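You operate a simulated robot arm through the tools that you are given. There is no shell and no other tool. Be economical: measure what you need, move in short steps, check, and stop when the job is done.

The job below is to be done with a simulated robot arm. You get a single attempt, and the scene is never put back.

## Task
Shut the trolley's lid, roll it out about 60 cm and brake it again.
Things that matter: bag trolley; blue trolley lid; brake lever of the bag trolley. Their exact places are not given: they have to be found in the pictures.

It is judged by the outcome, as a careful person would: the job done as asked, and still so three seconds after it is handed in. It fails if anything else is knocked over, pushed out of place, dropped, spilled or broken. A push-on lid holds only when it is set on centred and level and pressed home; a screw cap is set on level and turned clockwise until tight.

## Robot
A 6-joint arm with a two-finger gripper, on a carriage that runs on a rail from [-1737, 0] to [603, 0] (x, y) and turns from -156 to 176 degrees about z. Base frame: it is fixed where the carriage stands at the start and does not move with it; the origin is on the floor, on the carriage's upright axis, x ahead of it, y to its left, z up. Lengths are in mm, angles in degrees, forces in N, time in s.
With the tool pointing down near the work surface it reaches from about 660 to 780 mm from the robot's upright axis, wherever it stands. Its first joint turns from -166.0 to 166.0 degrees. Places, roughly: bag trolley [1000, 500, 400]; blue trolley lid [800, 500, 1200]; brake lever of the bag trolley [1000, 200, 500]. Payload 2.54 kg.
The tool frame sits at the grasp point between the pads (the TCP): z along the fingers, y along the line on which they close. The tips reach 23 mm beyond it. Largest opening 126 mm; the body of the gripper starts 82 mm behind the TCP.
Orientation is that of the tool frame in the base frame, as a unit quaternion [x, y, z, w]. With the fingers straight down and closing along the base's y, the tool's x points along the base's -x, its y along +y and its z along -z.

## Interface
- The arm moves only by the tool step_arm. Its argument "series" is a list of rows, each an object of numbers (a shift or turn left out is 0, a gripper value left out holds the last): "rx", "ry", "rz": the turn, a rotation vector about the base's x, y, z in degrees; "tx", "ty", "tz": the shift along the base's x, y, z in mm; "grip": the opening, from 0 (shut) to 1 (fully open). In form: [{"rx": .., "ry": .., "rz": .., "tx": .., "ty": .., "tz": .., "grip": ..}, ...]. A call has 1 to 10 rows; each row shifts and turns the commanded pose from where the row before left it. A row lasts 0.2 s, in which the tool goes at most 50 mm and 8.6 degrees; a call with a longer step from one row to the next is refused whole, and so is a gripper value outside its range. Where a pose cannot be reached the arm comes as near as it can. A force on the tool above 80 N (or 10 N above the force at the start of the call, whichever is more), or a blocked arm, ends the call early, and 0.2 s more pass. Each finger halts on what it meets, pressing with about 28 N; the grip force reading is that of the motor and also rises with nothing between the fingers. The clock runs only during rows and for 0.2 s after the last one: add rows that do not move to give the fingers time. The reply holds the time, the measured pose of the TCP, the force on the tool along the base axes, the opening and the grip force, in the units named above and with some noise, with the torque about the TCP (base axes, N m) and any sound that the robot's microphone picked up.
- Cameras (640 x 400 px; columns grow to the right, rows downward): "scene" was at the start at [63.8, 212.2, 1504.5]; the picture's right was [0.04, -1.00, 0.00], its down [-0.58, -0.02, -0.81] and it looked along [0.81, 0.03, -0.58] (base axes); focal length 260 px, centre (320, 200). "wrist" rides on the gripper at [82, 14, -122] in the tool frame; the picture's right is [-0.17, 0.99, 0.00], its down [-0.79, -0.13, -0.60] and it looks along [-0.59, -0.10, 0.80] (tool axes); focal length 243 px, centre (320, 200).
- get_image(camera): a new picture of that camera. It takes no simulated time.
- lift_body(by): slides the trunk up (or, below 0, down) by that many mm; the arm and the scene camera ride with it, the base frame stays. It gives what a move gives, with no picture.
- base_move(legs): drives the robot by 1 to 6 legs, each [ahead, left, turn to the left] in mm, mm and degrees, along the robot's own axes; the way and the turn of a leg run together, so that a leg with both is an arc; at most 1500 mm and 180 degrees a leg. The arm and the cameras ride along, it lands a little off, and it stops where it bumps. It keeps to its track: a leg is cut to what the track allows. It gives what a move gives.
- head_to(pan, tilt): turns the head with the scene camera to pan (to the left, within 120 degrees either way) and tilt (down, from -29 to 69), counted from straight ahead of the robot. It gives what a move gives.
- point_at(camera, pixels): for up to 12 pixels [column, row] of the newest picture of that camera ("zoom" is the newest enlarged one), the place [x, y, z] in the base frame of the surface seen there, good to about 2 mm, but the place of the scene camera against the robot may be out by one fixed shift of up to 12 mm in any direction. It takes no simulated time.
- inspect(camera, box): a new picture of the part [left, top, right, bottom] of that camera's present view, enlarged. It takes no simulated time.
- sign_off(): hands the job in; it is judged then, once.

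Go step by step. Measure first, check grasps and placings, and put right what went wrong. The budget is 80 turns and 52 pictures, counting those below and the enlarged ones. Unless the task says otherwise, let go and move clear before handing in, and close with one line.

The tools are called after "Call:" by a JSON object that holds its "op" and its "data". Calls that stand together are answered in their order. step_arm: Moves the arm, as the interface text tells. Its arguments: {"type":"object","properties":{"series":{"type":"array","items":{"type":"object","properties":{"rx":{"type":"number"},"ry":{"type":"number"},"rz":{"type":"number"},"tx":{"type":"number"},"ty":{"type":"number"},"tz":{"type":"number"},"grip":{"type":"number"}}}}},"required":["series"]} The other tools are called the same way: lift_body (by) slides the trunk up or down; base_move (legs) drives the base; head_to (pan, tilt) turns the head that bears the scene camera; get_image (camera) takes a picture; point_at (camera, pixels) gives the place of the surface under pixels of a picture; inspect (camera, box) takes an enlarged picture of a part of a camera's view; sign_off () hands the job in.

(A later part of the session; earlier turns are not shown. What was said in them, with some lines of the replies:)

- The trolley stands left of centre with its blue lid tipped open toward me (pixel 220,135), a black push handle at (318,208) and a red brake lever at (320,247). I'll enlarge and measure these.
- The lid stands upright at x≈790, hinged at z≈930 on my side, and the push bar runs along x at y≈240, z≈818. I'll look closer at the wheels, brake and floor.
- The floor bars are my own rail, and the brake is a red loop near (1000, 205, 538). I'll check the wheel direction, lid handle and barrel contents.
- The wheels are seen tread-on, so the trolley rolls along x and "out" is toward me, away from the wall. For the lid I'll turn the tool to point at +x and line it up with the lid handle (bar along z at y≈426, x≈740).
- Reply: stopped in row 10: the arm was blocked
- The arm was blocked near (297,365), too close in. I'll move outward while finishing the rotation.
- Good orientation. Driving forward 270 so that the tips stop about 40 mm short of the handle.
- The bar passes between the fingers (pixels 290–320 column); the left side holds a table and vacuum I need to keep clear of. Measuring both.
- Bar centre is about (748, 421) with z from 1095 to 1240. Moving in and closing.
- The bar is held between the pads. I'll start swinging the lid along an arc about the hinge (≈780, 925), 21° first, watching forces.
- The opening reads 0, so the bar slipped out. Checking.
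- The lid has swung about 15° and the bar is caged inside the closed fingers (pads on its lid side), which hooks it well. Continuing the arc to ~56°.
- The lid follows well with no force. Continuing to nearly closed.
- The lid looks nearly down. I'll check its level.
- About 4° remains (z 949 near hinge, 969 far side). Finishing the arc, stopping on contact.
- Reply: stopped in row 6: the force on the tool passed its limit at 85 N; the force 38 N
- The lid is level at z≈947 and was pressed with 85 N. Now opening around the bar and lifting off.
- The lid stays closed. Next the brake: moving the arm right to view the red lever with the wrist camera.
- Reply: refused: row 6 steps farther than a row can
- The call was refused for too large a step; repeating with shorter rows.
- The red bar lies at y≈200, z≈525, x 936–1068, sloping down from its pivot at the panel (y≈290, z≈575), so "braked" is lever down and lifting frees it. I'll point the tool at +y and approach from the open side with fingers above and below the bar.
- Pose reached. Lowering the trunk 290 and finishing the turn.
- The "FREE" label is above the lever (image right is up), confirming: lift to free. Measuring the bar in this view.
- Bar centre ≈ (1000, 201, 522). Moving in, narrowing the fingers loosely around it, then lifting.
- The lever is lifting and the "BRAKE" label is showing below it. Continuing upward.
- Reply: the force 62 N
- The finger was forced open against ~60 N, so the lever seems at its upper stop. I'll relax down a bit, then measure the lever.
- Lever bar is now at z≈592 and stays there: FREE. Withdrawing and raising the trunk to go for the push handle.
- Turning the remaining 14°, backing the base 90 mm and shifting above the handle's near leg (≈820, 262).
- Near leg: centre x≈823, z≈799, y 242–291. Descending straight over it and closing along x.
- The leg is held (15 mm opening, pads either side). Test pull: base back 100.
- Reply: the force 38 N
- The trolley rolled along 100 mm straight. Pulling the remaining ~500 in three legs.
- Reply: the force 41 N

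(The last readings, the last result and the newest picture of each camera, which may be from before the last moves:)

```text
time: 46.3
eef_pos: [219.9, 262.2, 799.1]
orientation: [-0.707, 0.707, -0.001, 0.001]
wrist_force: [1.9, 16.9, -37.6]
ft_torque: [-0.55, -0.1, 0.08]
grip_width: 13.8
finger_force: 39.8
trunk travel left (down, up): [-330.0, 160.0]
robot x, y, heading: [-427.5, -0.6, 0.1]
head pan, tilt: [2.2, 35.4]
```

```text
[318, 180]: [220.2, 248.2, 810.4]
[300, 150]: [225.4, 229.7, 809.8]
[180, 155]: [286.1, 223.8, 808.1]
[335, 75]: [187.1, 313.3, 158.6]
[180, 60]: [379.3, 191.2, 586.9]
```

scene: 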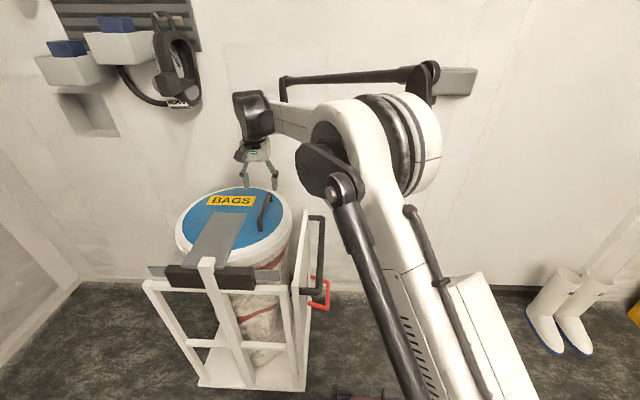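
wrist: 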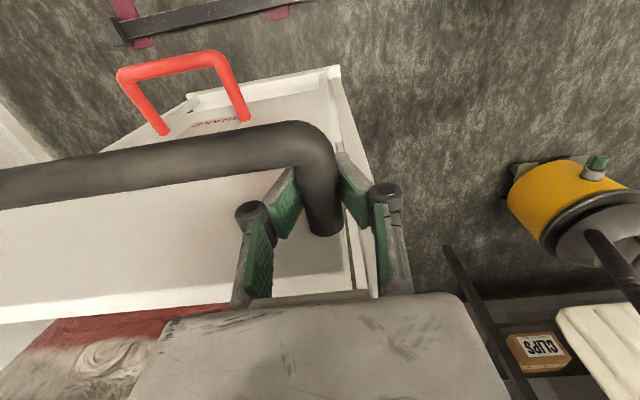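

Rolled 602 mm and straight. Opening, lifting off, and retracing to the brake pose.

Call:
{"op": "step_arm", "data": {"series": [{"grip": 0.4}, {"grip": 0.7}, {"grip": 0.7}, {"grip": 0.7}, {"tz": 30}, {"tz": 40}, {"tz": 40}, {"tz": 30}, {}]}}

Call:
{"op": "step_arm", "data": {"series": [{"tx": 18, "ty": -39}, {"tx": 18, "ty": -39}, {"tx": 18, "ty": -39}, {"tx": 18, "ty": -39}, {"tx": 18, "ty": -39}, {"rz": -8.5}, {"rz": -8.5}, {"rz": -8.5}, {"rz": -8.5}, {"rz": -8.5}]}}

Call:
{"op": "step_arm", "data": {"series": [{"rz": -8.5}, {"rz": -8.5}, {"rz": -8.5}, {"rz": -8.5}, {"rz": -8.5}, {"rz": -5}, {"rx": 8.5}, {"rx": 8.5}, {"rx": 8.5}, {"rx": 8.5}]}}

Call:
{"op": "step_arm", "data": {"series": [{"rx": 8.5}, {"rx": 8.5}, {"rx": 8.5}, {"rx": 8.5}, {"rx": 8.5}, {"rx": 8.5}, {"rx": 5}, {}]}}

Call:
{"op": "base_move", "data": {"legs": [[92, 0, 0]]}}

```text
time: 48.3
eef_pos: [221.6, 261.0, 940.7]
orientation: [-0.706, 0.708, -0.002, 0.002]
wrist_force: [-0.2, -0.1, -0.1]
ft_torque: [0.0, -0.03, -0.01]
grip_width: 88.1
finger_force: 0.0
trunk travel left (down, up): [-330.0, 160.0]
robot x, y, heading: [-426.6, 3.7, 0.0]
head pan, tilt: [2.2, 35.4]
```

```text
time: 50.5
eef_pos: [310.4, 66.1, 940.6]
orientation: [-0.402, 0.916, -0.002, 0.0]
wrist_force: [0.7, 0.0, 0.9]
ft_torque: [-0.04, 0.01, 0.01]
grip_width: 88.4
finger_force: 0.0
trunk travel left (down, up): [-330.0, 160.0]
robot x, y, heading: [-426.5, -1.5, 0.0]
head pan, tilt: [2.2, 35.4]
```

```text
time: 52.7
eef_pos: [310.4, 66.7, 941.9]
orientation: [0.0, 0.957, 0.291, 0.0]
wrist_force: [-0.1, 0.6, -0.2]
ft_torque: [-0.02, 0.03, -0.02]
grip_width: 88.1
finger_force: 0.2
trunk travel left (down, up): [-330.0, 160.0]
robot x, y, heading: [-424.5, -3.6, 0.3]
head pan, tilt: [2.2, 35.4]
```

```text
time: 54.5
eef_pos: [309.2, 66.4, 940.9]
orientation: [0.0, 0.708, 0.706, -0.001]
wrist_force: [0.8, -0.7, -0.8]
ft_torque: [0.03, -0.01, -0.01]
grip_width: 88.0
finger_force: 0.0
trunk travel left (down, up): [-330.0, 160.0]
robot x, y, heading: [-426.6, -1.2, 0.0]
head pan, tilt: [2.2, 35.4]
```

```text
time: 55.6
eef_pos: [398.8, 64.5, 940.9]
orientation: [0.002, 0.708, 0.706, 0.0]
wrist_force: [0.6, 0.3, -0.4]
ft_torque: [-0.03, -0.01, -0.02]
grip_width: 88.1
finger_force: 0.1
trunk travel left (down, up): [-330.0, 160.0]
robot x, y, heading: [-334.1, 1.6, 0.3]
head pan, tilt: [2.2, 35.4]
```

In position beside the lever. Lowering the trunk 280 and checking the view before pressing the lever down with closed fingers.

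Call:
{"op": "lift_body", "data": {"by": -280}}

Call:
{"op": "step_arm", "data": {"series": [{"grip": 0}, {}, {}, {}, {}]}}

Call:
{"op": "get_image", "data": {"camera": "wrist"}}

```text
time: 58.4
eef_pos: [400.9, 65.4, 660.5]
orientation: [0.002, 0.708, 0.706, 0.0]
wrist_force: [0.2, -0.1, -0.2]
ft_torque: [0.01, 0.0, 0.01]
grip_width: 88.3
finger_force: 0.2
trunk travel left (down, up): [-50.0, 440.0]
robot x, y, heading: [-333.2, 1.1, -0.1]
head pan, tilt: [2.2, 35.4]
```

```text
time: 59.6
eef_pos: [401.8, 65.2, 660.7]
orientation: [0.002, 0.708, 0.706, 0.0]
wrist_force: [-0.2, 0.6, 0.0]
ft_torque: [0.01, 0.02, -0.02]
grip_width: 0.0
finger_force: 28.3
trunk travel left (down, up): [-50.0, 440.0]
robot x, y, heading: [-334.8, -4.8, 0.2]
head pan, tilt: [2.2, 35.4]
```

```text
15 pictures are left
```

wrist: 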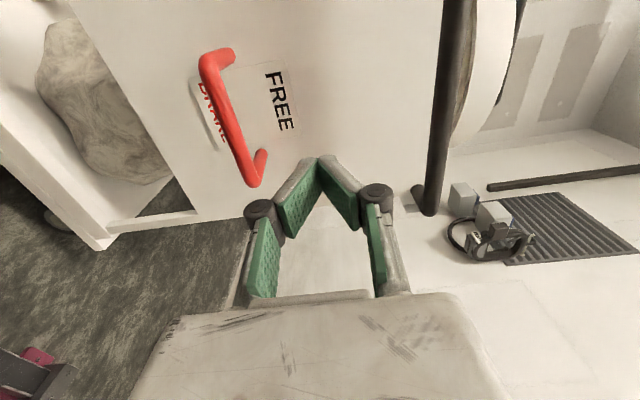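

Clear view: lever up at (230,120). Moving above the bar and pressing down.

Call:
{"op": "step_arm", "data": {"series": [{"ty": 44}, {"ty": 44}, {"ty": 44}, {"tz": -20}, {"tz": -20}, {"tz": -15}, {"tz": -15}, {"tz": -15}, {"tz": -12}, {"tz": -10}]}}

Call:
{"op": "get_image", "data": {"camera": "wrist"}}

```text
time: 61.8
eef_pos: [402.2, 197.9, 554.1]
orientation: [0.001, 0.708, 0.706, 0.0]
wrist_force: [-0.4, -0.5, 11.8]
ft_torque: [-0.02, 0.0, -0.03]
grip_width: 0.3
finger_force: 28.3
trunk travel left (down, up): [-50.0, 440.0]
robot x, y, heading: [-331.0, -1.0, 0.3]
head pan, tilt: [2.2, 35.4]
```

```text
14 pictures are left
```

wrist: 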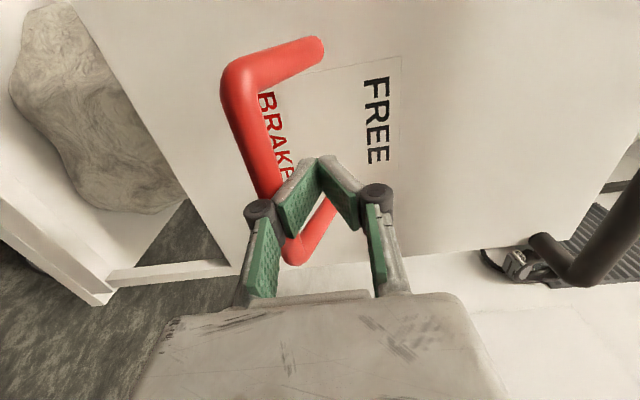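

The lever is moving down under a light 12 N. Pressing on to the lower stop.

Call:
{"op": "step_arm", "data": {"series": [{"tz": -7}, {"tz": -7}, {"tz": -6}, {"tz": -6}, {"tz": -6}, {"tz": -5}]}}

Call:
{"op": "get_image", "data": {"camera": "wrist"}}

Call:
{"op": "point_at", "data": {"camera": "wrist", "pixels": [[240, 100], [255, 140], [265, 170]]}}

```text
time: 62.4
eef_pos: [401.6, 196.7, 552.6]
orientation: [0.0, 0.701, 0.713, 0.002]
wrist_force: [-11.8, -9.1, 47.5]
ft_torque: [-0.18, 0.26, -0.01]
grip_width: 0.1
finger_force: 27.8
trunk travel left (down, up): [-50.0, 440.0]
robot x, y, heading: [-331.8, -1.9, 0.1]
head pan, tilt: [2.2, 35.4]
stopped in row 2: the force on the tool passed its limit at 88 N (the readings are from after the stop); the commanded pose is now the measured one
```

```text
13 pictures are left
```

wrist: 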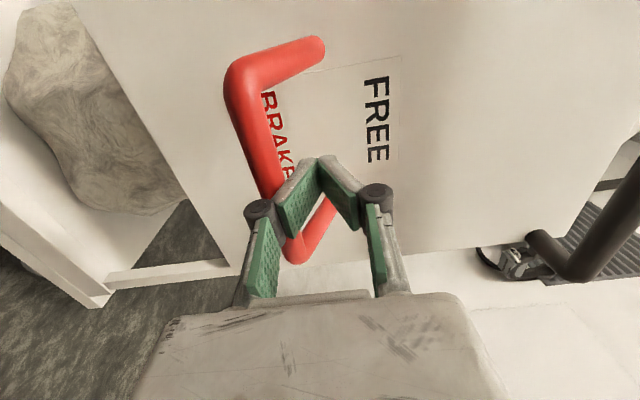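

```text
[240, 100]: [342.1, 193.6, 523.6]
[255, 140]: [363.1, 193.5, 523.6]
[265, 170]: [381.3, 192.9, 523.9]
```

The bar is at z≈524, matching its original braked 525, against a hard stop (88 N). Backing off up and out.

Call:
{"op": "step_arm", "data": {"series": [{"tz": 15}, {"tz": 25}, {"ty": -40}, {"ty": -45}, {"ty": -45}, {"ty": -30}, {}]}}

Call:
{"op": "get_image", "data": {"camera": "wrist"}}

Call:
{"op": "head_to", "data": {"pan": 15, "tilt": 35}}

Call:
{"op": "get_image", "data": {"camera": "scene"}}

```text
time: 64.0
eef_pos: [401.7, 37.5, 584.1]
orientation: [0.002, 0.704, 0.71, 0.001]
wrist_force: [0.7, -0.6, -0.2]
ft_torque: [0.0, 0.0, 0.0]
grip_width: 0.1
finger_force: 28.0
trunk travel left (down, up): [-50.0, 440.0]
robot x, y, heading: [-330.8, -0.2, -0.1]
head pan, tilt: [2.2, 35.4]
```

```text
12 pictures are left
```

wrist: 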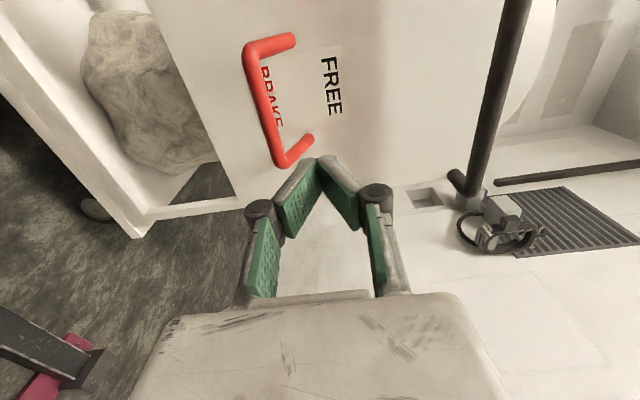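

```text
time: 64.7
eef_pos: [401.5, 38.0, 584.9]
orientation: [0.001, 0.704, 0.71, 0.001]
wrist_force: [-0.7, 0.3, -0.5]
ft_torque: [-0.03, -0.01, -0.01]
grip_width: 0.0
finger_force: 27.9
trunk travel left (down, up): [-50.0, 440.0]
robot x, y, heading: [-332.0, -2.0, 0.1]
head pan, tilt: [15.0, 35.0]
```

```text
11 pictures are left
```

scene: 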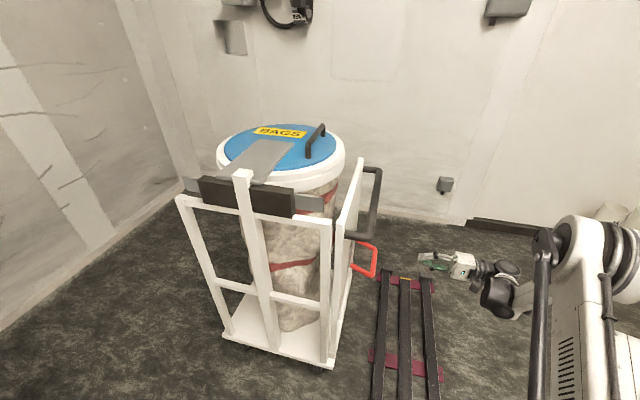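

Call:
{"op": "inspect", "data": {"camera": "scene", "box": [170, 110, 390, 290]}}

Call:
{"op": "point_at", "data": {"camera": "scene", "pixels": [[232, 150], [285, 128], [300, 160], [316, 148], [365, 240], [375, 265], [352, 238], [330, 368], [225, 338], [290, 145]]}}

Call:
{"op": "point_at", "data": {"camera": "wrist", "pixels": [[255, 80], [262, 110], [275, 150]]}}

```text
2.22 times, centred on (280, 200) of scene
```

zoom: 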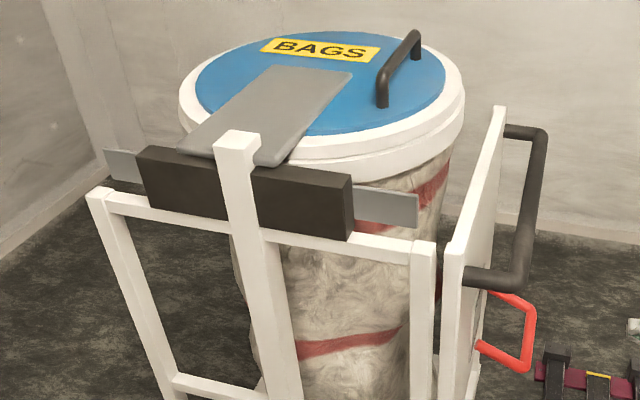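

```text
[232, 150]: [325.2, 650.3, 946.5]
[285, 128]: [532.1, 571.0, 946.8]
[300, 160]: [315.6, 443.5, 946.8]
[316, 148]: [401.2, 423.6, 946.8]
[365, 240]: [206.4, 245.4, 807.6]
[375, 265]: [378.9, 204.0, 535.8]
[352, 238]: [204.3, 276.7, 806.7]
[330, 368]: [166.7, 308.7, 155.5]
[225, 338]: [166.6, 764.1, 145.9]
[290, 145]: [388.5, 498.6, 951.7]
```

```text
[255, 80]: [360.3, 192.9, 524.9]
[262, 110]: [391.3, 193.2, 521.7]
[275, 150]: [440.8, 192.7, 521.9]
```

The lid is shut and level (z≈947 all round). The trolley moved about 600 mm with no turn, and the lever is down over BRAKE. The arm is clear, so I'm handing in.

Call:
{"op": "sign_off", "data": {}}

```text
The job is handed in.
```

The lid is shut, the trolley is about 60 cm out from the wall with its brake back on, and the arm is clear of it.
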